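You operate a simulated robot arm through the tools that you are given. There is no shell and no other tool. Be economical: measure what you need, move in short steps, check, and stop when the job is done.

You run a simulated robot arm. Do the job below in one go: nothing can be reset, and whatever is moved stays where it is left.

## Task
Start printer one: air on, then power, home the head, zero the counter.
Fine: switch on only once the gauge has risen; the vent stays shut.

It is judged by the outcome, as a careful person would: the job done as asked, and still so three seconds after it is handed in. It fails if anything else is knocked over, pushed out of place, dropped, spilled or broken.

## Robot
A 7-joint arm with a two-finger parallel gripper on a trunk, on a base that drives. Base frame: it is fixed to the floor where the robot stands at the start and does not move with it; the origin is under the middle of the robot, x ahead of it, y to its left, z up. Lengths are in mm, angles in rad, forces in N, time in s.
Its first joint turns from -2.007 to 2.007 rad. Places, roughly: air valve of printer one [500, -200, 800]; air valve of printer two [-1900, -1300, 800]; clear guard of printer two [-1900, -800, 1300]; depth knob of printer one [800, -1100, 1100]; depth knob of printer two [-2200, -400, 1100]; dwell slider [900, -1400, 600]; gauge of printer one [500, -400, 900]; home key of printer two [-2200, -500, 1200]; mains plug of printer one [750, -1250, 1000]; mains plug of printer two [-2250, -250, 1250]; mode selector of printer one [800, -1000, 1100]; mode selector of printer two [-2200, -500, 1100]; pedal of printer two [-2200, -100, 800]; pedal plug of printer one [750, -1250, 1250]; pedal plug of printer two [-2250, -250, 1250]; power switch of printer one [800, -1200, 1200]. Payload 3.91 kg.
The TCP is the grasp point between the finger pads, 30 mm short of the fingertips. In the tool frame z runs along the fingers and y along their closing line. The gripper opens to 110 mm. The fingers are 20 mm wide and 10 mm thick; the gripper's body (48 by 112 mm) begins 55 mm behind the TCP.
Orientation is that of the tool frame in the base frame, as a unit quaternion [w, x, y, z]. With the fingers straight down and closing along the base's y, the tool's x points along the base's -x, its y along +y and its z along -z.

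## Interface
- The arm moves only by the tool drive_tool. Its argument "deltas" is a list of rows, each a list of 3 entries, a list of its own where there are three numbers: the shift along the tool's x, y, z in mm, then the turn, a rotation vector about the tool's x, y, z in rad, then the closure in counts, from 0 (fully open) to 255 (shut). In form: [[[x, y, z], [wx, wy, wz], fingers], ...]. A call has 1 to 12 rows; each row shifts and turns the commanded pose from where the row before left it, along the tool's axes as they then stand. A row lasts 0.2 s, in which the tool goes at most 50 mm and 0.15 rad; a call with a longer step from one row to the next is refused whole, and so is a gripper value outside its range. A pose out of reach is approached as far as the arm can. The call stops where the force on the tool passes 40 N (or 10 N more than at its start, if that is more) or the arm is blocked; 0.2 s more then pass. Each finger travels about 108 mm/s and halts on what it meets, pressing with about 24 N; the grip force reading is that of the motor and also rises with nothing between the fingers. The clock runs only during rows and for 0.2 s after the last one: add rows that do not move to give the fingers time. It gives the time, the measured TCP pose, the force on the tool (base axes), the opening and the grip force at its end, in the units of the frame above (readings bear some noise), with the torque about the TCP (base axes, N m) and any sound that the robot's microphone picked up.
- Cameras (640 x 400 px; columns grow to the right, rows downward): "scene" is now at [1.2, 97.5, 1565.8]; the picture's right is [-0.61, -0.79, 0.00], its down [-0.55, 0.43, -0.71] and it looks along [0.56, -0.44, -0.70] (base axes); focal length 270 px, centre (320, 200). "wrist" rides on the gripper at [72, 17, -103] in the tool frame; the picture's right is [-0.23, 0.97, 0.00], its down [-0.76, -0.18, -0.62] and it looks along [-0.61, -0.14, 0.78] (tool axes); focal length 222 px, centre (320, 200).
- snapshot(camera): a new picture of that camera. No time passes.
- lift_body(by): slides the trunk up (or, below 0, down) by that many mm; the arm and the scene camera ride with it, the base frame stays. It gives what a move gives, with no picture.
- steer(legs): drives the robot by 1 to 6 legs, each [ahead, turn to the left] in mm and rad, along the robot's own axes; the way and the turn of a leg run together, so that a leg with both is an arc; at most 1500 mm and 3.142 rad a leg. The arm and the cameras ride along, it lands a little off, and it stops where it bumps. It gives what a move gives.
- head_to(pan, tilt): turns the head with the scene camera to pan (to the left, within 2.705 rad either way) and tilt (down, from -0.506 to 1.204), counted from straight ahead of the robot. It gives what a move gives.
- measure_at(camera, pixels): for up to 12 pixels [column, row] of the newest picture of that camera ("zoom" is the newest enlarged one), the place [x, y, z] in the base frame of the surface seen there, good to about 2 mm, but the place of the scene camera against the robot may be out by one fixed shift of up to 12 mm in any direction. No time passes.
- inspect(camera, box): a new picture of the part [left, top, right, bottom] of that camera's present view, enlarged. No time passes.
- sign_off(): hands the job in; it is judged then, once.

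Work in short steps. Measure before you move; look again where a grasp or a placing could have gone wrong, and mend it. You have 80 turns and 68 pictures in all, those below and enlarged ones among them. Open the gripper and draw the arm clear of the work before you hand the job in, unless the task says otherwise; then end with one line.

The tools are called after "Emit:" by a JSON object that holds its "name" and its "arguments". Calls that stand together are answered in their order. drive_tool: Moves the arm, as the interface text tells. Its arguments: {"type":"object","properties":{"deltas":{"type":"array","items":{"type":"array"}}},"required":["deltas"]} The other tools are called the same way: lift_body (by) slides the trunk up or down; steer (legs) drives the base; head_to (pan, tilt) turns the head that bears the scene camera; snapshot (camera) takes a picture; measure_at (camera, pixels) gives the place of the surface under pixels of a picture; inspect (camera, box) takes an enlarged picture of a part of a camera's view; sign_off () hands the job in.

At the start:

```text
time_s: 0.0
ee_pos: [448.8, -146.1, 1176.3]
tcp_rot: [-0.001, 0.001, 1.0, 0.0]
force: [0.4, -0.8, 0.1]
wrist_torque: [-0.01, 0.0, 0.0]
opening: 110.1
grasp_force: 0.0
trunk travel left (down, up): [-675.0, 315.0]
robot x, y, heading: [0.8, 0.4, 0.002]
head pan, tilt: [-0.658, 0.777]
```

scene: 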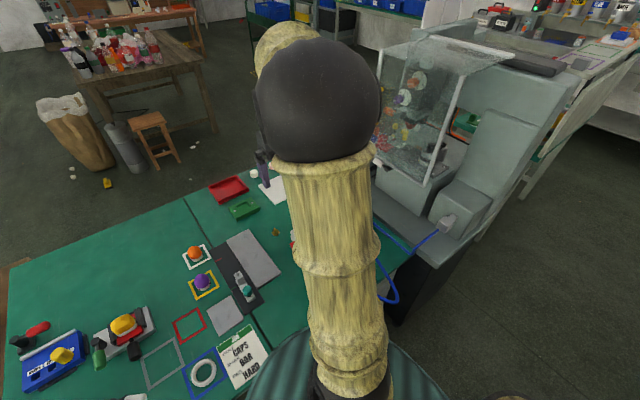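
wrist: 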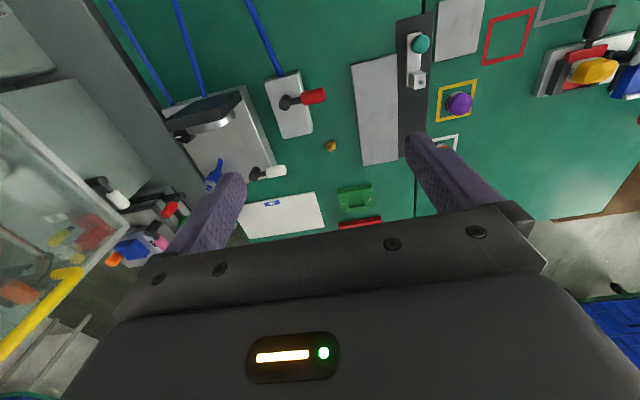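

The arm blocks much of the scene view, and the wrist view shows levers (red at 313,96; white at 270,172; blue at 213,175). I'll measure those, and turn the head toward printer one's place.

Emit:
{"name": "measure_at", "arguments": {"camera": "wrist", "pixels": [[313, 96], [290, 102], [272, 172], [213, 175], [210, 120], [290, 215], [421, 44], [460, 103], [110, 195], [175, 209], [225, 150], [300, 140]]}}

Emit:
{"name": "inspect", "arguments": {"camera": "wrist", "box": [80, 60, 400, 260]}}

Emit:
{"name": "head_to", "arguments": {"pan": -1.1, "tilt": 0.6}}

Emit:
{"name": "snapshot", "arguments": {"camera": "scene"}}

```text
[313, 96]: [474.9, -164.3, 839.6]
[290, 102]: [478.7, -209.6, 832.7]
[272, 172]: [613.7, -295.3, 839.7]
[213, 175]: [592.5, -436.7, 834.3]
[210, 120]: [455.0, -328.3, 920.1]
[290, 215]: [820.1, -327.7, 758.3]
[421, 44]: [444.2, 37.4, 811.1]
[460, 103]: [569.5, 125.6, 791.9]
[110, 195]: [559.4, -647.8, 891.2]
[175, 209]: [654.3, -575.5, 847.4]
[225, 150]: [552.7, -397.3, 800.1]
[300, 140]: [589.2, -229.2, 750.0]
```

```text
2.00 times, centred on (240, 160) of wrist
```

zoom: 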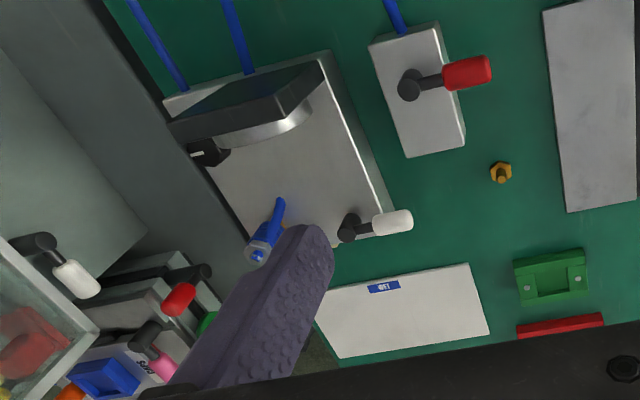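

```text
time_s: 0.9
ee_pos: [447.8, -146.1, 1177.9]
tcp_rot: [0.0, 0.001, 1.0, 0.0]
force: [-0.2, -0.3, -0.3]
wrist_torque: [0.0, 0.04, 0.02]
opening: 109.7
grasp_force: 0.0
trunk travel left (down, up): [-675.0, 315.0]
robot x, y, heading: [-0.8, 1.1, -0.001]
head pan, tilt: [-1.1, 0.6]
```

```text
64 pictures are left
```

scene: 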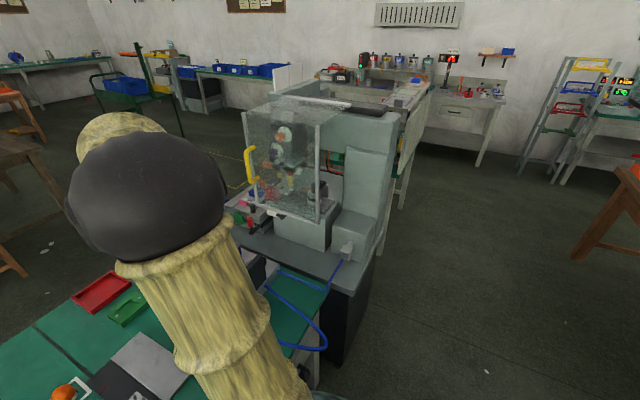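

Printer one is the grey machine around (310,190). I'll enlarge it.

Emit:
{"name": "inspect", "arguments": {"camera": "scene", "box": [220, 80, 420, 300]}}

Emit:
{"name": "measure_at", "arguments": {"camera": "scene", "pixels": [[250, 165], [245, 112], [318, 215], [290, 235], [365, 170], [345, 250], [390, 115], [340, 155], [350, 225], [330, 265], [240, 205], [345, 105]]}}

```text
1.82 times, centred on (320, 190) of scene
```

zoom: 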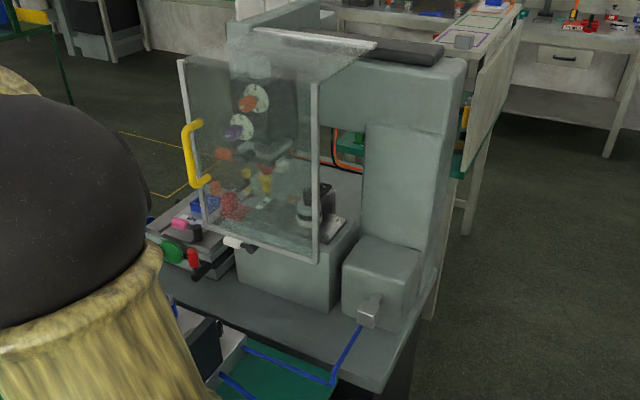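

```text
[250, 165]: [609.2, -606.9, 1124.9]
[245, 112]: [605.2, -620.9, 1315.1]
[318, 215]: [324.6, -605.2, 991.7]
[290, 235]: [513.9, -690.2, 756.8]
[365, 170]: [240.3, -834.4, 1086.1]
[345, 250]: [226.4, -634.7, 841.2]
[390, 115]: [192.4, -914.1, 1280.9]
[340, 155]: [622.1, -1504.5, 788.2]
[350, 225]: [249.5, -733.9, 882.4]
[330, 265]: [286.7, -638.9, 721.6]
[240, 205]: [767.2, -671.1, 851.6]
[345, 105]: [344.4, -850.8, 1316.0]
```

The gauge seems to face the robot but the arm hides it. I'll shift the arm to the left and look down at the air panel.

Emit:
{"name": "drive_tool", "arguments": {"deltas": [[[0, 45, 0], [0, 0, 0], 0], [[0, 45, 0], [0, 0, 0], 0], [[0, 45, 0], [0, 0, 0], 0], [[0, 45, 0], [0, 0, 0], 0], [[0, 45, 0], [0, 0, 0], 0], [[0, 45, 0], [0, 0, 0], 0], [[0, 45, 0], [0, 0, 0], 0]]}}

Emit:
{"name": "head_to", "arguments": {"pan": -0.6, "tilt": 0.85}}

Emit:
{"name": "snapshot", "arguments": {"camera": "scene"}}

```text
time_s: 2.5
ee_pos: [447.1, 171.2, 1176.3]
tcp_rot: [0.0, 0.0, 1.0, 0.0]
force: [-0.8, -0.5, 0.2]
wrist_torque: [-0.02, -0.02, 0.04]
opening: 110.0
grasp_force: 0.1
trunk travel left (down, up): [-675.0, 315.0]
robot x, y, heading: [-0.8, 2.4, 0.0]
head pan, tilt: [-1.1, 0.6]
```

```text
time_s: 3.4
ee_pos: [447.8, 169.4, 1177.0]
tcp_rot: [0.0, 0.0, 1.0, 0.001]
force: [-0.7, -0.3, 0.8]
wrist_torque: [-0.01, 0.0, 0.0]
opening: 110.1
grasp_force: 0.1
trunk travel left (down, up): [-675.0, 315.0]
robot x, y, heading: [-0.4, -1.5, 0.001]
head pan, tilt: [-0.6, 0.85]
```

```text
62 pictures are left
```

scene: 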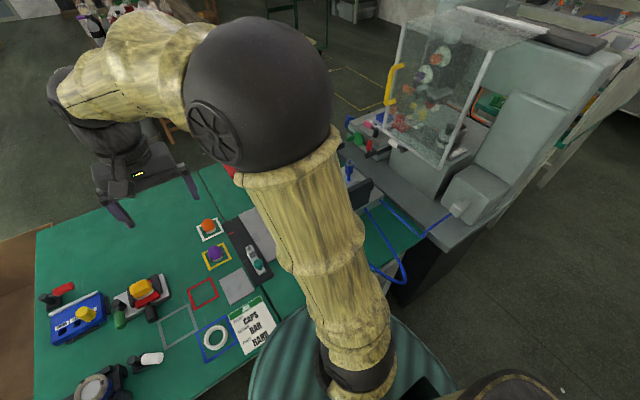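

Elbow still in the way; swing further left and back.

Emit:
{"name": "drive_tool", "arguments": {"deltas": [[[20, 45, 0], [0, 0, 0.12], 0], [[20, 45, 0], [0, 0, 0.12], 0], [[20, 45, 0], [0, 0, 0], 0], [[20, 45, 0], [0, 0, 0], 0], [[20, 45, 0], [0, 0, 0], 0], [[20, 45, 0], [0, 0, 0], 0], [[20, 45, 0], [0, 0, 0], 0]]}}

Emit:
{"name": "snapshot", "arguments": {"camera": "scene"}}

```text
time_s: 5.0
ee_pos: [369.1, 506.5, 1176.0]
tcp_rot: [-0.001, 0.121, 0.993, -0.001]
force: [-0.3, 0.1, 0.9]
wrist_torque: [-0.05, -0.01, 0.03]
opening: 110.2
grasp_force: 0.2
trunk travel left (down, up): [-675.0, 315.0]
robot x, y, heading: [2.7, 0.7, 0.001]
head pan, tilt: [-0.6, 0.85]
```

```text
61 pictures are left
```

scene: 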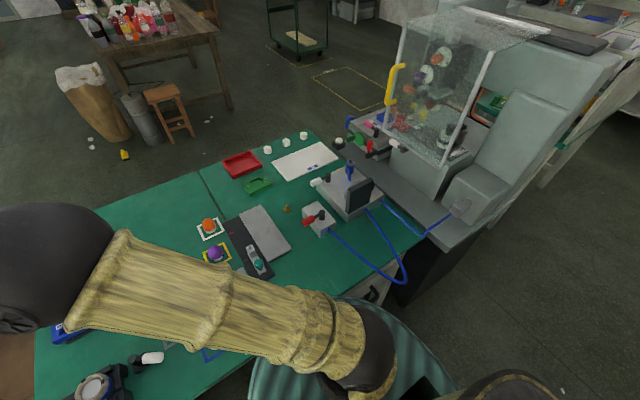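

Clear now; enlarge the air panel.

Emit:
{"name": "inspect", "arguments": {"camera": "scene", "box": [270, 110, 430, 260]}}

Emit:
{"name": "inspect", "arguments": {"camera": "scene", "box": [370, 30, 480, 180]}}

```text
2.67 times, centred on (350, 185) of scene
```

zoom: 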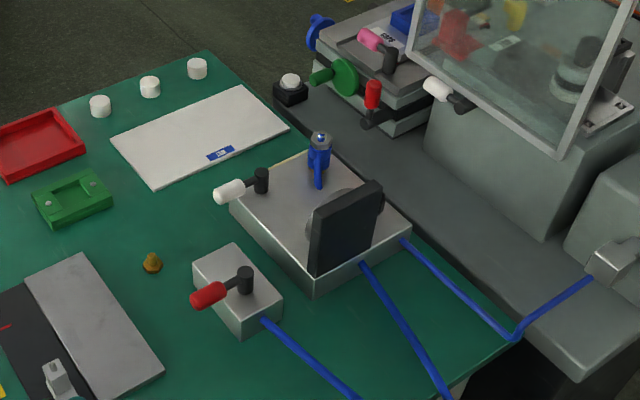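

```text
2.67 times, centred on (425, 105) of scene
```

zoom: 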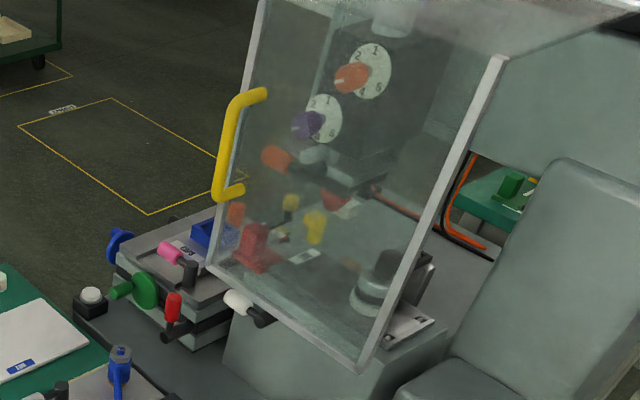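

The red lever (valve) points +y; gauge's face looks away (+x), white lever and blue lever sit on the gauge block. I'll bring the arm back over the valve for a closer wrist view.

Emit:
{"name": "drive_tool", "arguments": {"deltas": [[[-20, -45, 0], [0, 0, -0.12], 0], [[-20, -45, 0], [0, 0, -0.12], 0], [[-10, -48, 0], [0, 0, 0], 0], [[-10, -48, 0], [0, 0, 0], 0], [[0, -48, 0], [0, 0, 0], 0], [[0, -48, 0], [0, 0, 0], 0], [[0, -48, 0], [0, 0, 0], 0], [[0, -48, 0], [0, 0, 0], 0], [[0, -48, 0], [0, 0, 0], 0], [[0, -48, 0], [0, 0, 0], 0], [[0, -48, 0], [0, 0, 0], 0], [[0, -48, 0], [0, 0, 0], 0]]}}

Emit:
{"name": "lift_body", "arguments": {"by": -180}}

Emit:
{"name": "snapshot", "arguments": {"camera": "wrist"}}

```text
time_s: 7.6
ee_pos: [415.0, -73.8, 1176.8]
tcp_rot: [0.0, 0.0, 1.0, 0.001]
force: [0.3, 0.4, -0.5]
wrist_torque: [0.02, -0.02, 0.01]
opening: 109.7
grasp_force: 0.1
trunk travel left (down, up): [-675.0, 315.0]
robot x, y, heading: [1.5, 0.3, 0.003]
head pan, tilt: [-0.6, 0.85]
```

```text
time_s: 9.6
ee_pos: [415.2, -71.8, 997.0]
tcp_rot: [0.0, 0.0, 1.0, 0.0]
force: [0.5, 1.0, -0.2]
wrist_torque: [0.01, 0.01, -0.03]
opening: 109.8
grasp_force: 0.0
trunk travel left (down, up): [-495.0, 495.0]
robot x, y, heading: [1.3, 0.9, -0.002]
head pan, tilt: [-0.6, 0.85]
```

```text
58 pictures are left
```

wrist: 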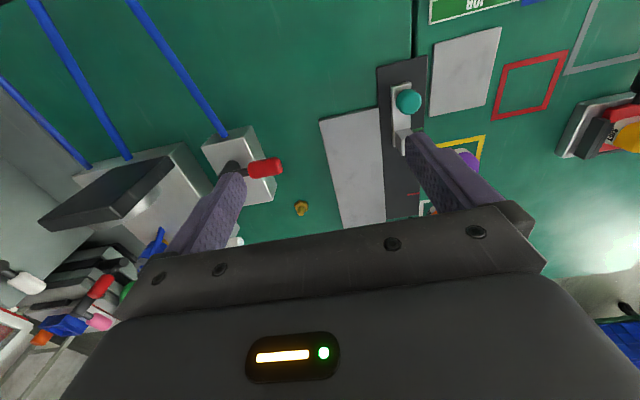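

Measure the red lever: hub around (232,168), handle (250–280,167).

Emit:
{"name": "inspect", "arguments": {"camera": "wrist", "box": [180, 110, 340, 230]}}

Emit:
{"name": "measure_at", "arguments": {"camera": "wrist", "pixels": [[232, 168], [240, 170], [250, 169], [258, 168], [268, 167], [278, 166], [250, 190], [272, 195], [235, 145], [300, 208]]}}

```text
3.33 times, centred on (260, 170) of wrist
```

zoom: 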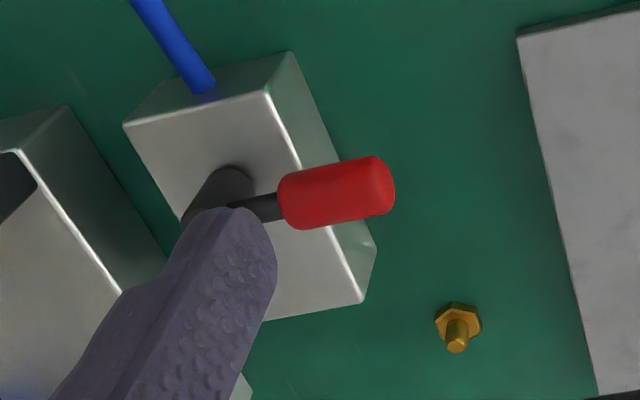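

```text
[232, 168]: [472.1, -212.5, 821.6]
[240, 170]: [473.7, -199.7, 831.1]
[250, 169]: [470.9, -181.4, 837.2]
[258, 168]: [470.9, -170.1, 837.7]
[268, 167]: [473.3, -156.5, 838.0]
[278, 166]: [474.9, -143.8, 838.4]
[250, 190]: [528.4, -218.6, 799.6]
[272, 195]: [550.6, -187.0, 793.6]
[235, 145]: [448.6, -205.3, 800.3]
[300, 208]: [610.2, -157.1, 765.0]
```

Hub ≈(474,-209), handle to y≈-143 at z≈828. I check the gauge plate's near corner (170,160), and in the meantime close the fingers and go to just beside the handle on its -x side at height.

Emit:
{"name": "measure_at", "arguments": {"camera": "wrist", "pixels": [[170, 161], [155, 185], [120, 210], [118, 165], [180, 150]]}}

Emit:
{"name": "drive_tool", "arguments": {"deltas": [[[-10, -40, 0], [0, 0, 0], 255], [[-10, -43, 0], [0, 0, 0], 255], [[0, 0, 40], [0, 0, 0], 255], [[0, 0, 20], [0, 0, 0], 255], [[0, 0, 0], [0, 0, 0], 255]]}}

Emit:
{"name": "snapshot", "arguments": {"camera": "wrist"}}

```text
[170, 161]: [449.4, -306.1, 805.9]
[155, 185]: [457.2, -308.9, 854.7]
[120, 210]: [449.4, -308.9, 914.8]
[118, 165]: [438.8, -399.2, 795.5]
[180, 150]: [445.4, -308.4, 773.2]
```

```text
time_s: 10.8
ee_pos: [433.8, -154.2, 935.8]
tcp_rot: [0.001, 0.0, 1.0, 0.0]
force: [0.4, -0.4, -0.2]
wrist_torque: [0.02, 0.04, 0.0]
opening: 0.0
grasp_force: 24.2
trunk travel left (down, up): [-495.0, 495.0]
robot x, y, heading: [0.8, 5.5, -0.001]
head pan, tilt: [-0.6, 0.85]
```

```text
56 pictures are left
```

wrist: 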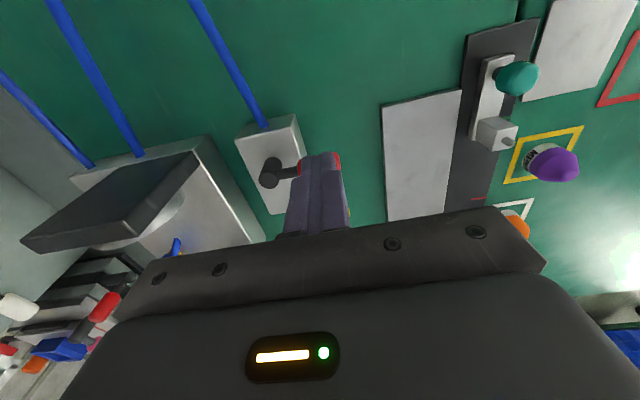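

Fingers are just short (−x side) of the handle. Lower to z≈845 and push gently toward +x.

Emit:
{"name": "drive_tool", "arguments": {"deltas": [[[0, 0, 45], [0, 0, 0], 255], [[0, 0, 45], [0, 0, 0], 255], [[-10, 0, 0], [0, 0, 0], 255], [[-10, 0, 0], [0, 0, 0], 255], [[-8, -1, 0], [0, 0, 0], 255], [[-8, -2, 0], [0, 0, 0], 255]]}}

Emit:
{"name": "snapshot", "arguments": {"camera": "wrist"}}

```text
time_s: 12.2
ee_pos: [469.7, -156.7, 846.3]
tcp_rot: [0.0, 0.0, 1.0, 0.0]
force: [-2.7, 2.9, 0.1]
wrist_torque: [0.08, 0.04, 0.02]
opening: 0.1
grasp_force: 24.3
trunk travel left (down, up): [-495.0, 495.0]
robot x, y, heading: [1.3, 1.1, 0.001]
head pan, tilt: [-0.6, 0.85]
```

```text
55 pictures are left
```

wrist: 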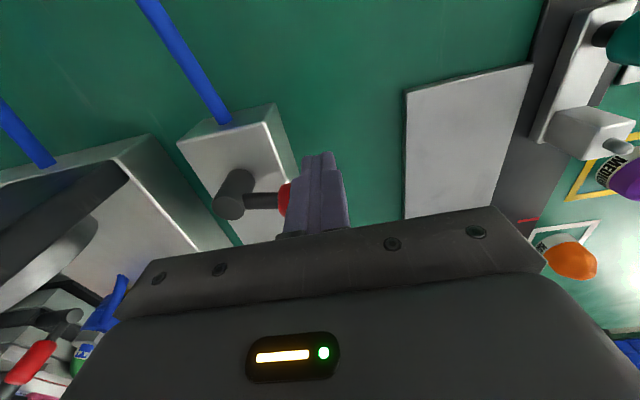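

Low resistance (≈4 N): the lever is turning. Continue along the arc toward +x, then -y.

Emit:
{"name": "drive_tool", "arguments": {"deltas": [[[-10, 0, 0], [0, 0, 0], 255], [[-10, 0, 0], [0, 0, 0], 255], [[-9, -4, 0], [0, 0, 0], 255], [[-8, -5, 0], [0, 0, 0], 255], [[-6, -5, 0], [0, 0, 0], 255], [[-5, -6, 0], [0, 0, 0], 255], [[-4, -6, 0], [0, 0, 0], 255], [[-2, -6, 0], [0, 0, 0], 255]]}}

Emit:
{"name": "snapshot", "arguments": {"camera": "wrist"}}

```text
time_s: 14.0
ee_pos: [524.4, -190.3, 847.0]
tcp_rot: [0.0, -0.001, 1.0, 0.0]
force: [2.4, 2.9, 0.3]
wrist_torque: [0.06, -0.05, 0.02]
opening: 0.0
grasp_force: 24.4
trunk travel left (down, up): [-495.0, 495.0]
robot x, y, heading: [1.5, 2.0, -0.003]
head pan, tilt: [-0.6, 0.85]
```

```text
54 pictures are left
```

wrist: 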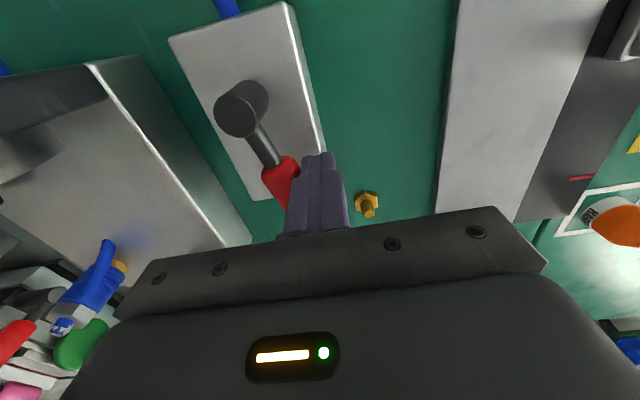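

Nearly aligned; push the last bit in -y until it resists.

Emit:
{"name": "drive_tool", "arguments": {"deltas": [[[0, -4, 0], [0, 0, 0], 255], [[0, -4, 0], [0, 0, 0], 255], [[0, -3, 0], [0, 0, 0], 255]]}}

Emit:
{"name": "snapshot", "arguments": {"camera": "wrist"}}

```text
time_s: 14.8
ee_pos: [524.5, -200.9, 846.4]
tcp_rot: [0.0, -0.001, 1.0, 0.0]
force: [2.3, 3.0, 0.4]
wrist_torque: [0.03, -0.05, 0.04]
opening: 0.1
grasp_force: 24.2
trunk travel left (down, up): [-495.0, 495.0]
robot x, y, heading: [0.6, 1.4, 0.003]
head pan, tilt: [-0.6, 0.85]
```

```text
53 pictures are left
```

wrist: 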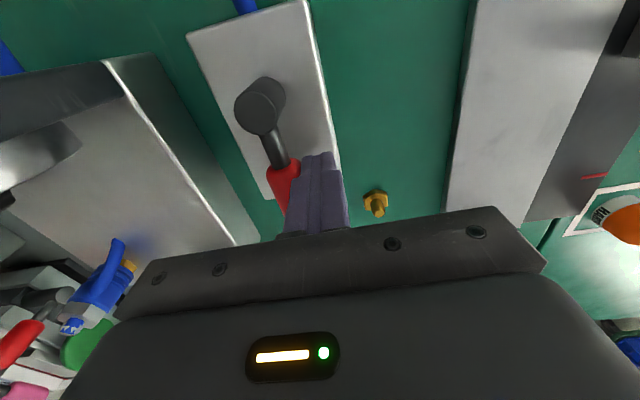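

Still turning with only 3 N. I'll lift away and look at the lever from above before pushing further.

Emit:
{"name": "drive_tool", "arguments": {"deltas": [[[0, 8, 0], [0, 0, 0], 255], [[0, 20, -45], [0, 0, 0], 255], [[15, 40, -50], [0, 0, 0], 255], [[15, 40, -50], [0, 0, 0], 255]]}}

Emit:
{"name": "snapshot", "arguments": {"camera": "wrist"}}

```text
refused: row 3 steps farther than a row can; nothing moved
```

```text
52 pictures are left
```

wrist: 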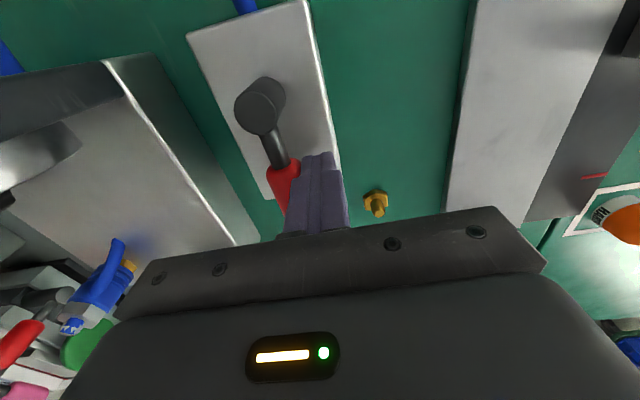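

Too long a step; redo with shorter ones.

Emit:
{"name": "drive_tool", "arguments": {"deltas": [[[0, 8, 0], [0, 0, 0], 255], [[0, 10, -40], [0, 0, 0], 255], [[10, 30, -35], [0, 0, 0], 255], [[10, 30, -35], [0, 0, 0], 255], [[10, 30, -35], [0, 0, 0], 255]]}}

Emit:
{"name": "inspect", "arguments": {"camera": "wrist", "box": [100, 60, 420, 260]}}

```text
time_s: 16.0
ee_pos: [492.3, -91.1, 991.6]
tcp_rot: [-0.001, 0.0, 1.0, 0.0]
force: [-1.1, -0.4, 0.5]
wrist_torque: [-0.02, 0.03, 0.01]
opening: 0.0
grasp_force: 24.0
trunk travel left (down, up): [-495.0, 495.0]
robot x, y, heading: [-1.9, 0.8, 0.002]
head pan, tilt: [-0.6, 0.85]
```

```text
2.00 times, centred on (260, 160) of wrist
```

zoom: 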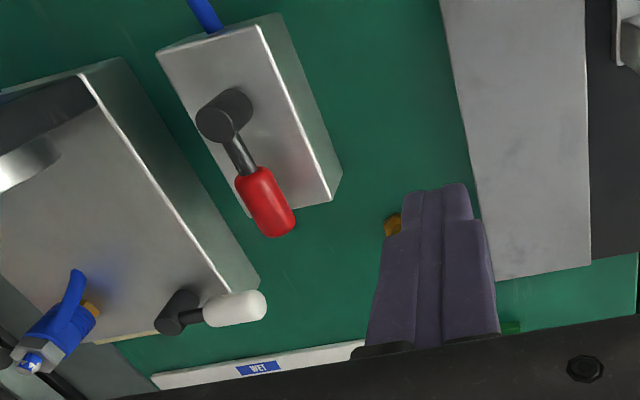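

Emit:
{"name": "measure_at", "arguments": {"camera": "zoom", "pixels": [[226, 104], [238, 150], [255, 185], [262, 200], [270, 218], [170, 310], [230, 310], [75, 285], [50, 320], [240, 90]]}}

```text
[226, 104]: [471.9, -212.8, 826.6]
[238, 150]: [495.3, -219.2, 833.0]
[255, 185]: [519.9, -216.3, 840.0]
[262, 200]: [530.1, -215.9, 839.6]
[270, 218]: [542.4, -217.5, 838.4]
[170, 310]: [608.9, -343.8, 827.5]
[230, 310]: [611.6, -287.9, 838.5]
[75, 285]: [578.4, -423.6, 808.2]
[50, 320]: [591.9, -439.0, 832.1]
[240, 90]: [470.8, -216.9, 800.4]
```

Handle now lies along +x (hub 474,-213 → tip 542,-217): valve open. Next I need the far (+x) side; stow the arm up/close and look around for a route.

Emit:
{"name": "drive_tool", "arguments": {"deltas": [[[40, 25, 0], [0, 0, 0], 255], [[40, 25, 0], [0, 0, 0], 255], [[40, 25, 0], [0, 0, 0], 255], [[40, 10, 0], [0, 0, 0], 255]]}}

Emit:
{"name": "lift_body", "arguments": {"by": 400}}

Emit:
{"name": "head_to", "arguments": {"pan": -1.15, "tilt": 0.7}}

Emit:
{"name": "snapshot", "arguments": {"camera": "scene"}}

Emit:
{"name": "head_to", "arguments": {"pan": -0.1, "tilt": 0.7}}

Emit:
{"name": "snapshot", "arguments": {"camera": "scene"}}

```text
time_s: 17.0
ee_pos: [333.0, -7.3, 992.3]
tcp_rot: [0.001, 0.0, 1.0, -0.001]
force: [0.6, 0.1, 0.2]
wrist_torque: [-0.02, 0.01, -0.01]
opening: 0.0
grasp_force: 24.2
trunk travel left (down, up): [-495.0, 495.0]
robot x, y, heading: [-1.4, 2.5, -0.004]
head pan, tilt: [-0.6, 0.85]
```

```text
time_s: 20.9
ee_pos: [333.9, -7.3, 1392.5]
tcp_rot: [0.0, 0.0, 1.0, 0.001]
force: [-0.2, 0.3, 0.1]
wrist_torque: [0.0, -0.02, -0.05]
opening: 0.1
grasp_force: 24.1
trunk travel left (down, up): [-895.0, 95.0]
robot x, y, heading: [-0.2, 0.3, 0.0]
head pan, tilt: [-0.6, 0.85]
```

```text
time_s: 21.8
ee_pos: [333.7, -7.8, 1391.8]
tcp_rot: [0.0, 0.0, 1.0, 0.0]
force: [0.2, -0.6, 0.1]
wrist_torque: [0.0, -0.02, -0.02]
opening: 0.0
grasp_force: 23.9
trunk travel left (down, up): [-895.0, 95.0]
robot x, y, heading: [-3.7, 0.7, -0.001]
head pan, tilt: [-1.15, 0.7]
```

```text
50 pictures are left
```

scene: 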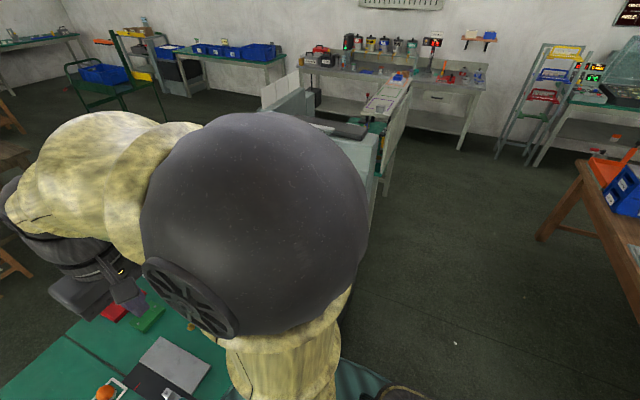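

```text
time_s: 23.1
ee_pos: [333.7, -7.2, 1392.3]
tcp_rot: [0.0, 0.0, 1.0, 0.0]
force: [-0.4, 0.5, 0.9]
wrist_torque: [0.0, 0.03, 0.01]
opening: 0.0
grasp_force: 23.5
trunk travel left (down, up): [-895.0, 95.0]
robot x, y, heading: [1.2, 1.1, -0.0]
head pan, tilt: [-0.099, 0.7]
```

```text
49 pictures are left
```

scene: 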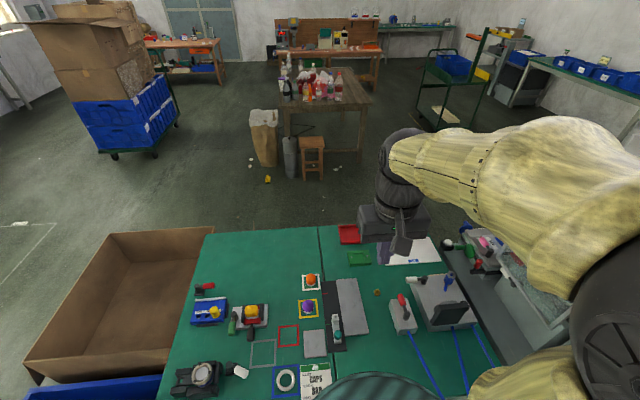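

A large cardboard box sits left of the bench; measure the obstacles and the floor for a route round the left end.

Emit:
{"name": "measure_at", "arguments": {"camera": "scene", "pixels": [[110, 233], [25, 365], [213, 228], [200, 300], [60, 385], [340, 228], [460, 232], [265, 180], [310, 175], [150, 160], [20, 225], [45, 345]]}}

Emit:
{"name": "head_to", "arguments": {"pan": 1.0, "tilt": 0.8}}

Emit:
{"name": "snapshot", "arguments": {"camera": "scene"}}

Emit:
{"name": "measure_at", "arguments": {"camera": "scene", "pixels": [[320, 200], [200, 200], [450, 200], [320, 300], [100, 250], [320, 100], [500, 300], [200, 320]]}}

```text
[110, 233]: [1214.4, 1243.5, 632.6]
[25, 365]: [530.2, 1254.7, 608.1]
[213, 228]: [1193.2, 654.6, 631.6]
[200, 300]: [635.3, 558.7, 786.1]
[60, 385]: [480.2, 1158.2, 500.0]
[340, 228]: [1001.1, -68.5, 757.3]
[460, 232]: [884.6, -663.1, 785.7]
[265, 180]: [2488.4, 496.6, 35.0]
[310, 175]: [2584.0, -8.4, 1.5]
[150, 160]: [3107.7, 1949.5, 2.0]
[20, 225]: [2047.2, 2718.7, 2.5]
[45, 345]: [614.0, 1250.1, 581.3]
```

```text
time_s: 24.4
ee_pos: [333.9, -9.5, 1391.8]
tcp_rot: [0.0, 0.0, 1.0, 0.0]
force: [-1.1, 0.8, 0.3]
wrist_torque: [-0.01, -0.02, 0.0]
opening: 0.0
grasp_force: 24.4
trunk travel left (down, up): [-895.0, 95.0]
robot x, y, heading: [-3.9, 0.6, -0.0]
head pan, tilt: [1.0, 0.799]
```

```text
48 pictures are left
```

scene: 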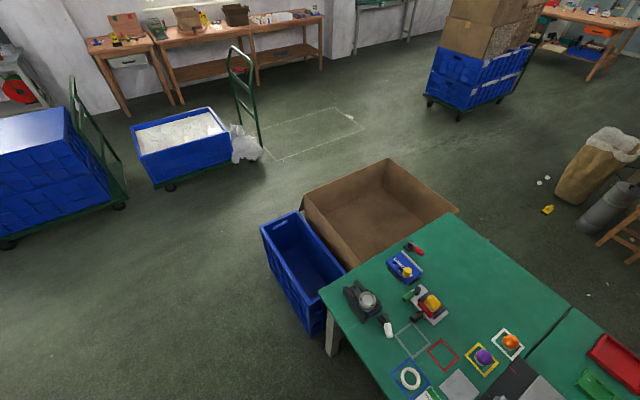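

```text
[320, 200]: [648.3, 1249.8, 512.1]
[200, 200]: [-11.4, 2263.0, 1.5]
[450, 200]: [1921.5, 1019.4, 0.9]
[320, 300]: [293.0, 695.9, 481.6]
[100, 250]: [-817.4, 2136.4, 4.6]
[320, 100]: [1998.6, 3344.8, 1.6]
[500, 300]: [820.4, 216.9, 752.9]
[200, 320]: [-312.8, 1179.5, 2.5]
```

Plan: back 200 mm, turn left, go along y to ~1750, then along x past the box, then back down the far side. Start with the first part.

Emit:
{"name": "steer", "arguments": {"legs": [[-200, 0], [0, 1.571], [1000, 0], [750, 0]]}}

Emit:
{"name": "head_to", "arguments": {"pan": -1.0, "tilt": 0.6}}

Emit:
{"name": "snapshot", "arguments": {"camera": "scene"}}

```text
time_s: 38.3
ee_pos: [-204.9, 2082.8, 1392.7]
tcp_rot: [0.0, 0.707, -0.707, 0.0]
force: [-0.3, -0.4, 0.2]
wrist_torque: [-0.03, -0.01, -0.01]
opening: 0.0
grasp_force: 24.2
trunk travel left (down, up): [-895.0, 95.0]
robot x, y, heading: [-209.1, 1747.8, 1.567]
head pan, tilt: [1.0, 0.799]
```

```text
time_s: 40.3
ee_pos: [-203.8, 2083.5, 1390.4]
tcp_rot: [-0.001, 0.708, -0.706, -0.001]
force: [0.5, 0.4, 0.2]
wrist_torque: [-0.01, -0.02, 0.02]
opening: 0.1
grasp_force: 23.5
trunk travel left (down, up): [-895.0, 95.0]
robot x, y, heading: [-210.1, 1752.8, 1.572]
head pan, tilt: [-1.0, 0.6]
```

```text
47 pictures are left
```

scene: 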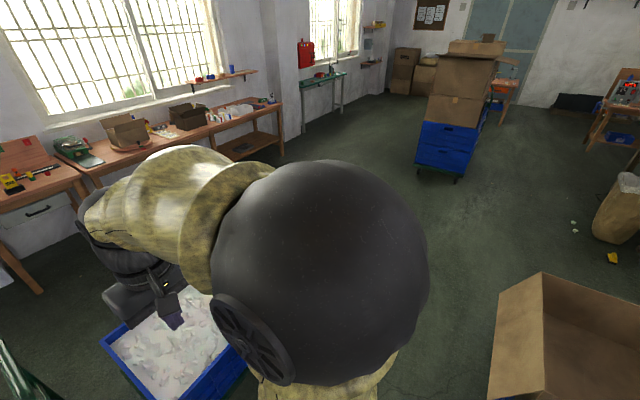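

Path ahead along +x looks clear. Turn right and drive on to x≈1700, then down toward -y.

Emit:
{"name": "steer", "arguments": {"legs": [[0, -1.571], [1000, 0], [900, 0], [0, -1.571], [1300, 0], [700, 0]]}}

Emit:
{"name": "head_to", "arguments": {"pan": -0.7, "tilt": 0.5}}

Emit:
{"name": "snapshot", "arguments": {"camera": "scene"}}

```text
time_s: 61.4
ee_pos: [1666.7, 608.4, 1391.9]
tcp_rot: [0.0, 0.716, 0.698, -0.001]
force: [-0.8, 0.1, 0.8]
wrist_torque: [-0.03, -0.01, 0.04]
opening: 0.0
grasp_force: 23.3
trunk travel left (down, up): [-895.0, 95.0]
robot x, y, heading: [1684.2, 937.4, -1.602]
head pan, tilt: [-1.0, 0.6]
stopped in leg 5: the robot was blocked; the commanded pose is now the measured one
```

```text
time_s: 62.2
ee_pos: [1666.7, 606.1, 1392.4]
tcp_rot: [0.0, 0.716, 0.698, 0.0]
force: [0.5, -0.5, -0.2]
wrist_torque: [0.03, -0.01, 0.02]
opening: 0.0
grasp_force: 24.3
trunk travel left (down, up): [-895.0, 95.0]
robot x, y, heading: [1685.0, 937.6, -1.604]
head pan, tilt: [-0.7, 0.499]
```

```text
46 pictures are left
```

scene: 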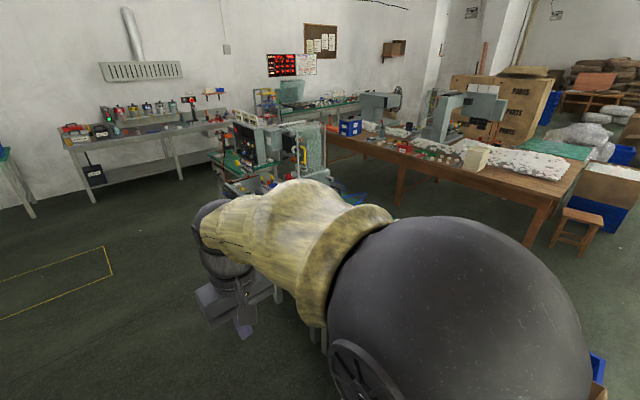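

Blocked at y≈937. Look down at what is beside the base.

Emit:
{"name": "head_to", "arguments": {"pan": -1.2, "tilt": 1.1}}

Emit:
{"name": "snapshot", "arguments": {"camera": "scene"}}

Emit:
{"name": "head_to", "arguments": {"pan": 0.4, "tilt": 1.0}}

Emit:
{"name": "snapshot", "arguments": {"camera": "scene"}}

```text
time_s: 63.2
ee_pos: [1667.0, 606.7, 1391.3]
tcp_rot: [0.0, 0.716, 0.698, 0.0]
force: [-0.1, -0.7, -1.1]
wrist_torque: [0.01, 0.0, 0.01]
opening: 0.1
grasp_force: 24.2
trunk travel left (down, up): [-895.0, 95.0]
robot x, y, heading: [1682.1, 940.1, -1.606]
head pan, tilt: [-1.201, 1.1]
```

```text
45 pictures are left
```

scene: 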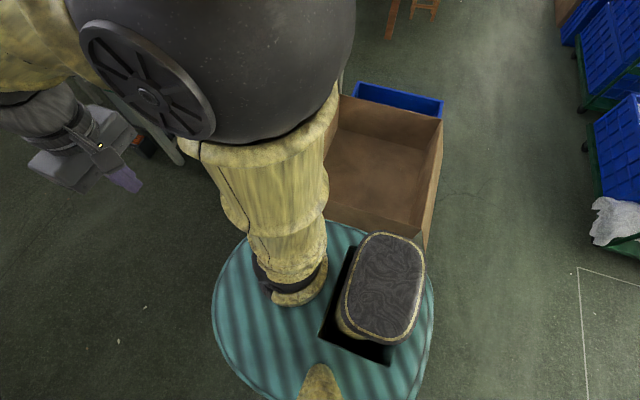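

```text
time_s: 64.9
ee_pos: [1667.1, 606.4, 1392.3]
tcp_rot: [0.0, 0.715, 0.699, 0.0]
force: [0.0, 0.6, -0.7]
wrist_torque: [0.02, 0.0, -0.01]
opening: 0.0
grasp_force: 24.5
trunk travel left (down, up): [-895.0, 95.0]
robot x, y, heading: [1682.4, 939.4, -1.606]
head pan, tilt: [0.4, 1.0]
```

```text
44 pictures are left
```

scene: 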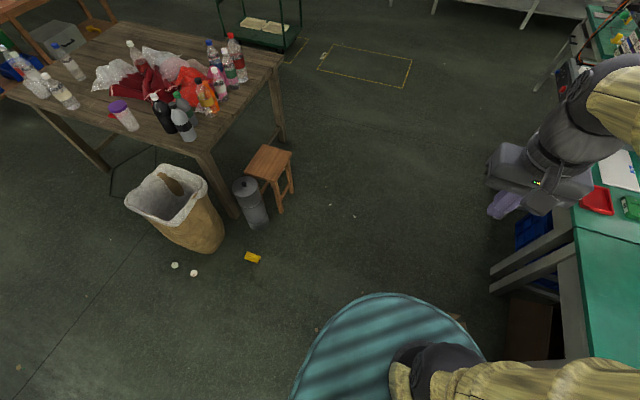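

The base (radius ~450) brushes the box. Measure the items on the other side for clearance.

Emit:
{"name": "measure_at", "arguments": {"camera": "scene", "pixels": [[252, 258], [194, 273], [222, 240], [262, 220], [280, 210], [250, 185], [330, 205], [495, 290], [345, 300], [420, 295], [460, 320]]}}

```text
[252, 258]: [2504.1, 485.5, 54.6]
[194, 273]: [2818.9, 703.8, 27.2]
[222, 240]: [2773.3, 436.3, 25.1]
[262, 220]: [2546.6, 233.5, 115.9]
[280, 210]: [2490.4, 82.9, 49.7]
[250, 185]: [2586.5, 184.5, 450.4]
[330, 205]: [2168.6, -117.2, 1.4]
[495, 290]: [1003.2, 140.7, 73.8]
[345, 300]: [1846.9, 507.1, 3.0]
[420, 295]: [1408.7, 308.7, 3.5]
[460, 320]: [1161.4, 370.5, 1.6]
```

Corridor x≈1230–2480 is free. Back off, shift to x≈1820, and drive on.

Emit:
{"name": "steer", "arguments": {"legs": [[-250, 0], [0, 0.3], [500, 0], [0, -0.265], [1100, 0]]}}

Emit:
{"name": "head_to", "arguments": {"pan": -1.0, "tilt": 0.6}}

Emit:
{"name": "snapshot", "arguments": {"camera": "scene"}}

```text
time_s: 76.3
ee_pos: [1834.4, -727.8, 1393.0]
tcp_rot: [0.0, 0.696, 0.718, 0.0]
force: [-0.7, 0.1, 0.0]
wrist_torque: [0.01, -0.05, 0.01]
opening: 0.1
grasp_force: 23.5
trunk travel left (down, up): [-895.0, 95.0]
robot x, y, heading: [1833.6, -394.0, -1.553]
head pan, tilt: [0.4, 1.0]
```

```text
time_s: 77.9
ee_pos: [1834.4, -727.1, 1391.3]
tcp_rot: [-0.001, 0.697, 0.718, 0.001]
force: [0.0, -0.2, 0.1]
wrist_torque: [0.01, 0.0, 0.06]
opening: 0.1
grasp_force: 24.2
trunk travel left (down, up): [-895.0, 95.0]
robot x, y, heading: [1832.6, -391.1, -1.554]
head pan, tilt: [-1.0, 0.6]
```

```text
43 pictures are left
```

scene: 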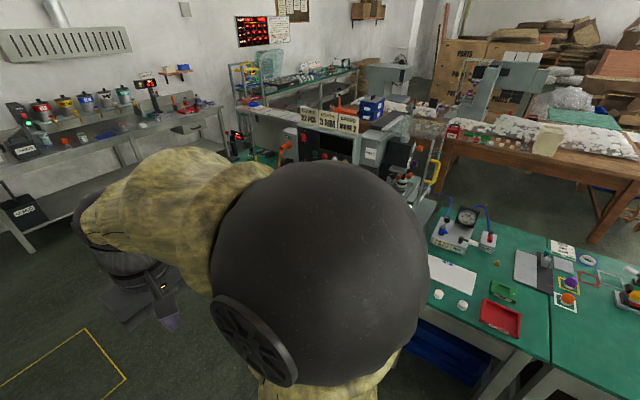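

The gauge face is visible at (467,216). Enlarge it and the printer.

Emit:
{"name": "inspect", "arguments": {"camera": "scene", "box": [435, 195, 503, 255]}}

Emit:
{"name": "inspect", "arguments": {"camera": "scene", "box": [260, 90, 450, 220]}}

```text
6.67 times, centred on (469, 225) of scene
```

zoom: 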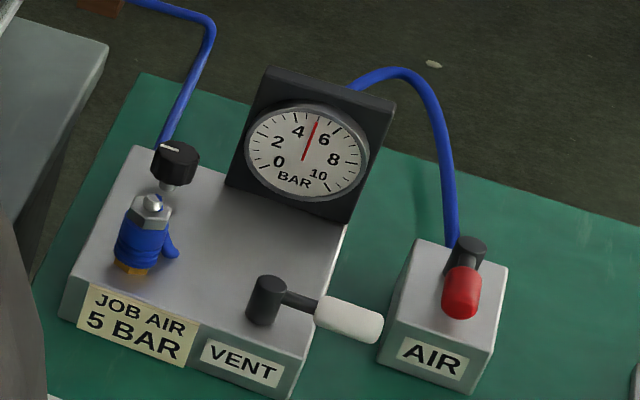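

```text
3.08 times, centred on (355, 155) of scene
```

zoom: 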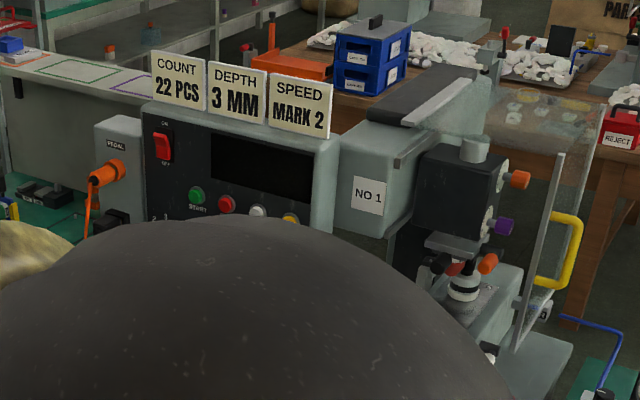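

Gauge reads 5 bar as the label wants, vent lever (white) still crossways. Now drive to face the panel (x≈800, y≈-1100).

Emit:
{"name": "steer", "arguments": {"legs": [[700, 0], [0, -1.588]]}}

Emit:
{"name": "head_to", "arguments": {"pan": 0.0, "tilt": 0.5}}

Emit:
{"name": "snapshot", "arguments": {"camera": "scene"}}

Emit:
{"name": "snapshot", "arguments": {"camera": "wrist"}}

```text
time_s: 85.6
ee_pos: [1512.7, -1092.2, 1391.9]
tcp_rot: [0.0, 1.0, 0.003, 0.0]
force: [-0.5, 0.7, 0.3]
wrist_torque: [0.03, 0.0, 0.01]
opening: 0.0
grasp_force: 23.6
trunk travel left (down, up): [-895.0, 95.0]
robot x, y, heading: [1846.3, -1099.1, 3.136]
head pan, tilt: [-1.0, 0.6]
```

```text
time_s: 86.9
ee_pos: [1512.3, -1091.1, 1392.1]
tcp_rot: [0.0, 1.0, 0.003, 0.001]
force: [-0.2, -0.2, 0.3]
wrist_torque: [0.0, 0.03, -0.03]
opening: 0.1
grasp_force: 24.7
trunk travel left (down, up): [-895.0, 95.0]
robot x, y, heading: [1848.0, -1100.5, 3.134]
head pan, tilt: [0.0, 0.499]
```

```text
40 pictures are left
```

scene: 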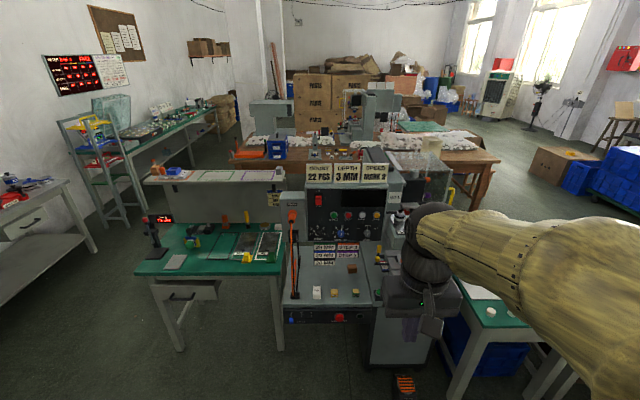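

```text
39 pictures are left
```

wrist: 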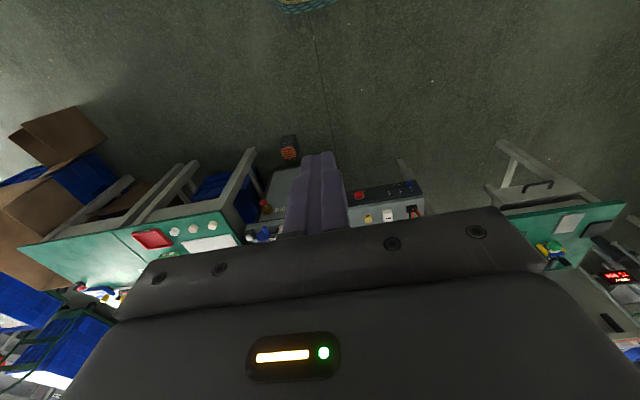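

Emit:
{"name": "inspect", "arguments": {"camera": "scene", "box": [280, 155, 400, 245]}}

Emit:
{"name": "inspect", "arguments": {"camera": "scene", "box": [270, 225, 430, 400]}}

```text
4.44 times, centred on (340, 200) of scene
```

zoom: 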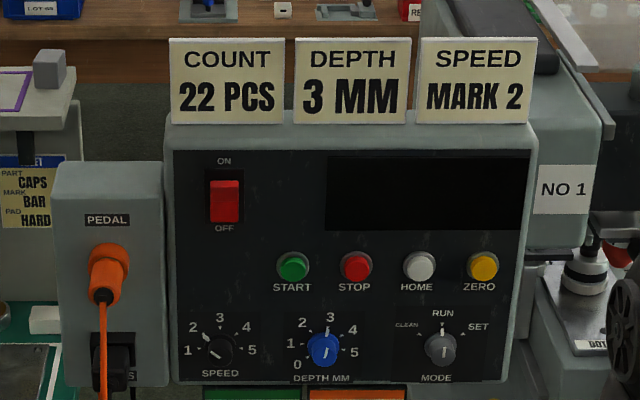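

```text
2.29 times, centred on (350, 312) of scene
```

zoom: 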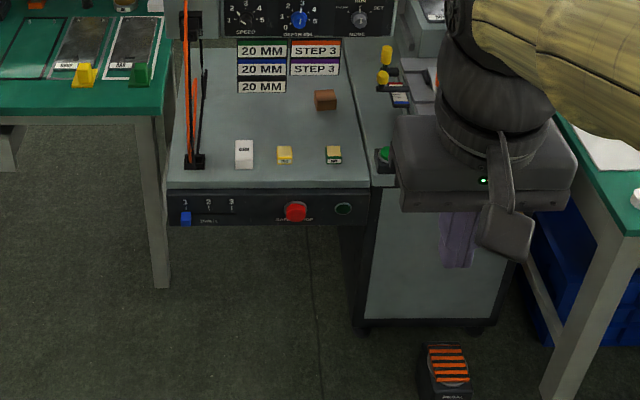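

The panel is clear: rocker, HOME white, ZERO yellow. Measure controls, front edges and the floor pedal.

Emit:
{"name": "measure_at", "arguments": {"camera": "scene", "pixels": [[322, 200], [318, 192], [318, 202], [322, 186], [358, 215], [370, 215], [333, 215], [340, 320], [292, 300], [404, 385], [375, 318], [345, 180]]}}

Emit:
{"name": "inspect", "arguments": {"camera": "scene", "box": [310, 180, 385, 225]}}

Emit:
{"name": "measure_at", "arguments": {"camera": "zoom", "pixels": [[75, 130], [75, 155], [75, 185], [75, 205], [411, 295], [520, 295], [411, 318], [302, 295], [205, 295], [300, 130], [390, 240], [50, 240]]}}

```text
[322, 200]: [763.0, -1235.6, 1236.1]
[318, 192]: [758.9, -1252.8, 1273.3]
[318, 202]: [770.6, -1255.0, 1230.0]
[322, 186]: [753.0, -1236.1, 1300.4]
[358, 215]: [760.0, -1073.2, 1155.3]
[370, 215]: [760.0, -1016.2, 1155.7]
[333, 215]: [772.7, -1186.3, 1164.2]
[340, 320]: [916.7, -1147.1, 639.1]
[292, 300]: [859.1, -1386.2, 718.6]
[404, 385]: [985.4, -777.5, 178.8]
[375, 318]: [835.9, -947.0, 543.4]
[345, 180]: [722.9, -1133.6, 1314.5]
```

```text
8.53 times, centred on (348, 202) of scene
```

zoom: 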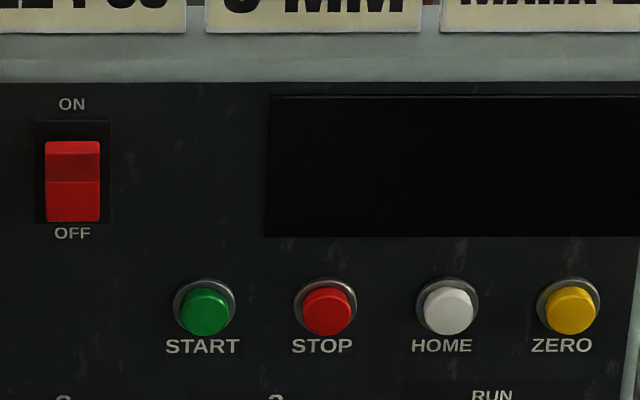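

```text
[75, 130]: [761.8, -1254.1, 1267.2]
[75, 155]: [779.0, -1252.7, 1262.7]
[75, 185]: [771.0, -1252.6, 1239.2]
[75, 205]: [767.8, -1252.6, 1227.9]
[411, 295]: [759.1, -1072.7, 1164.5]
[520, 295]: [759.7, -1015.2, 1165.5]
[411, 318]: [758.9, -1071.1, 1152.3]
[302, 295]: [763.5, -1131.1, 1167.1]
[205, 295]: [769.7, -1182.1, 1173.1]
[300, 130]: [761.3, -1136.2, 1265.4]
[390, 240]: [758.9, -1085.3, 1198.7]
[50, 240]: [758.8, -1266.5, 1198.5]
```

Panel plane x≈760; rocker upper half (y≈-1253, z≈1263) sticks out = OFF; HOME (-1072,1160), ZERO (-1015,1160). Drive in to about (1430,-1180), keeping away from the pedal at (985,-777).

Emit:
{"name": "steer", "arguments": {"legs": [[0, 0.2], [430, 0], [0, -0.195]]}}

Emit:
{"name": "lift_body", "arguments": {"by": -100}}

Emit:
{"name": "drive_tool", "arguments": {"deltas": [[[0, 0, 0], [0, -0.14, 0], 255], [[0, 0, 0], [0, -0.14, 0], 255], [[0, 0, 0], [0, -0.14, 0], 255], [[0, 0, 0], [0, -0.14, 0], 255], [[0, 0, 0], [0, -0.14, 0], 255], [[0, 0, 0], [0, -0.14, 0], 255]]}}

```text
time_s: 91.0
ee_pos: [1088.7, -1180.6, 1391.9]
tcp_rot: [0.0, 1.0, 0.008, 0.0]
force: [0.0, -0.2, -0.8]
wrist_torque: [0.02, 0.01, 0.0]
opening: 0.3
grasp_force: 24.3
trunk travel left (down, up): [-895.0, 95.0]
robot x, y, heading: [1422.1, -1182.2, -3.147]
head pan, tilt: [0.0, 0.499]
```

```text
time_s: 92.3
ee_pos: [1088.2, -1181.2, 1292.4]
tcp_rot: [0.0, 1.0, 0.008, 0.0]
force: [-0.5, -0.7, 0.6]
wrist_torque: [0.01, 0.01, 0.0]
opening: 0.0
grasp_force: 24.0
trunk travel left (down, up): [-795.0, 195.0]
robot x, y, heading: [1425.7, -1185.6, -3.141]
head pan, tilt: [0.0, 0.499]
```

```text
time_s: 93.7
ee_pos: [1027.4, -1179.5, 1267.5]
tcp_rot: [0.003, 0.927, 0.008, -0.375]
force: [0.8, 0.2, 0.1]
wrist_torque: [0.01, 0.03, 0.01]
opening: 0.0
grasp_force: 24.2
out of reach, approached as far as the arm can: row 3, 4, 5, 6
trunk travel left (down, up): [-795.0, 195.0]
robot x, y, heading: [1422.6, -1185.2, -3.141]
head pan, tilt: [0.0, 0.499]
```

The tilt needs more outward distance; move forward (-x) while finishing the tilt.

Emit:
{"name": "drive_tool", "arguments": {"deltas": [[[-27, 0, 30], [0, 0, 0], 255], [[-27, 0, 30], [0, -0.14, 0], 255], [[-22, 0, 33], [0, -0.14, 0], 255], [[-17, 0, 36], [0, -0.14, 0], 255], [[0, 0, 0], [0, -0.14, 0], 255], [[0, 0, 0], [0, -0.14, 0], 255], [[0, 0, 0], [0, -0.03, 0], 255]]}}

Emit:
{"name": "snapshot", "arguments": {"camera": "wrist"}}

Emit:
{"name": "snapshot", "arguments": {"camera": "scene"}}

```text
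time_s: 95.3
ee_pos: [866.7, -1183.7, 1255.8]
tcp_rot: [0.005, 0.731, 0.006, -0.682]
force: [-0.5, 0.3, 0.4]
wrist_torque: [-0.01, 0.03, 0.02]
opening: 0.0
grasp_force: 24.7
trunk travel left (down, up): [-795.0, 195.0]
robot x, y, heading: [1421.0, -1180.6, -3.139]
head pan, tilt: [0.0, 0.499]
```

```text
35 pictures are left
```

wrist: 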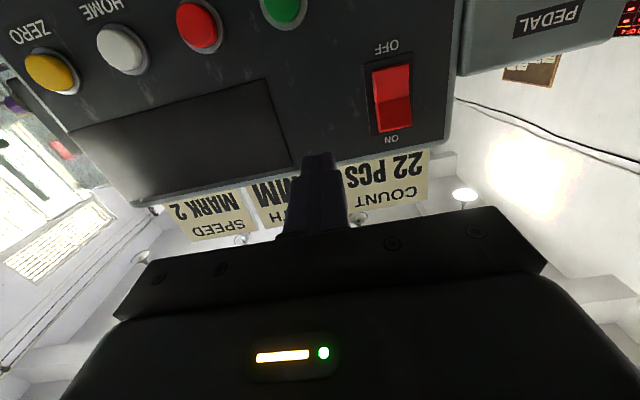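

```text
34 pictures are left
```

scene: 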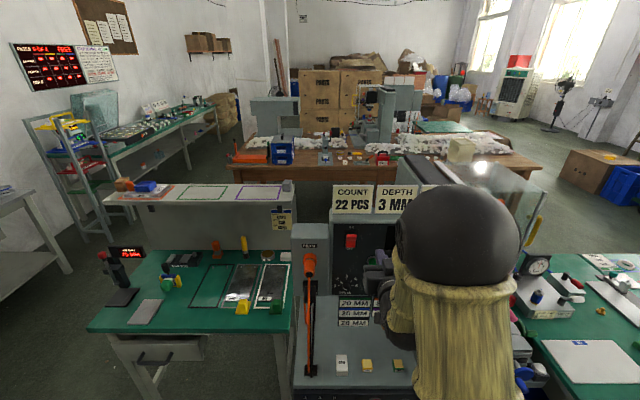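

The wrist camera sees everything (inverted). Measure rocker, HOME and ZERO with it.

Emit:
{"name": "measure_at", "arguments": {"camera": "wrist", "pixels": [[391, 75], [392, 90], [392, 105], [393, 118], [393, 127], [120, 47], [48, 72], [196, 27], [240, 130], [340, 120], [52, 71], [125, 45]]}}

```text
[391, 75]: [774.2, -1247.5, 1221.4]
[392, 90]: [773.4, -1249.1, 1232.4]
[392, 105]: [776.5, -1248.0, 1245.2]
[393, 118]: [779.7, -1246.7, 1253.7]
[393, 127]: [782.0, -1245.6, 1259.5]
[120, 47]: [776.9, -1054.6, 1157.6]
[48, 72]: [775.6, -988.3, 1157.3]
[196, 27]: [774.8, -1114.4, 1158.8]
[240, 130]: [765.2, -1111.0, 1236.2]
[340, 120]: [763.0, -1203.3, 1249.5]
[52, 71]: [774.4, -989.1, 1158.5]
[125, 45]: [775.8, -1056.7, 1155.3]
```

Wrist and corrected scene values agree: rocker top at (780,-1247,1257), HOME (776,-1055,1157), ZERO (775,-989,1158). Level the tool and line up in front of the rocker's ON end.

Emit:
{"name": "drive_tool", "arguments": {"deltas": [[[0, 30, 0], [0, -0.066, 0], 255], [[-3, 32, 0], [0, 0, 0], 255], [[0, 0, 30], [0, 0, 0], 255], [[0, 0, 0], [0, 0, 0], 255]]}}

Emit:
{"name": "snapshot", "arguments": {"camera": "wrist"}}

```text
time_s: 96.3
ee_pos: [838.5, -1245.3, 1258.7]
tcp_rot: [0.006, 0.708, 0.006, -0.706]
force: [-0.4, 0.4, -0.2]
wrist_torque: [0.0, -0.02, 0.02]
opening: 0.0
grasp_force: 24.2
trunk travel left (down, up): [-795.0, 195.0]
robot x, y, heading: [1420.9, -1183.8, -3.139]
head pan, tilt: [0.0, 0.499]
```

```text
33 pictures are left
```

wrist: 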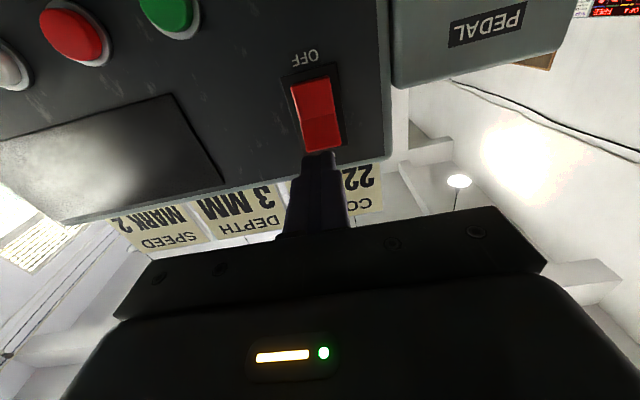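

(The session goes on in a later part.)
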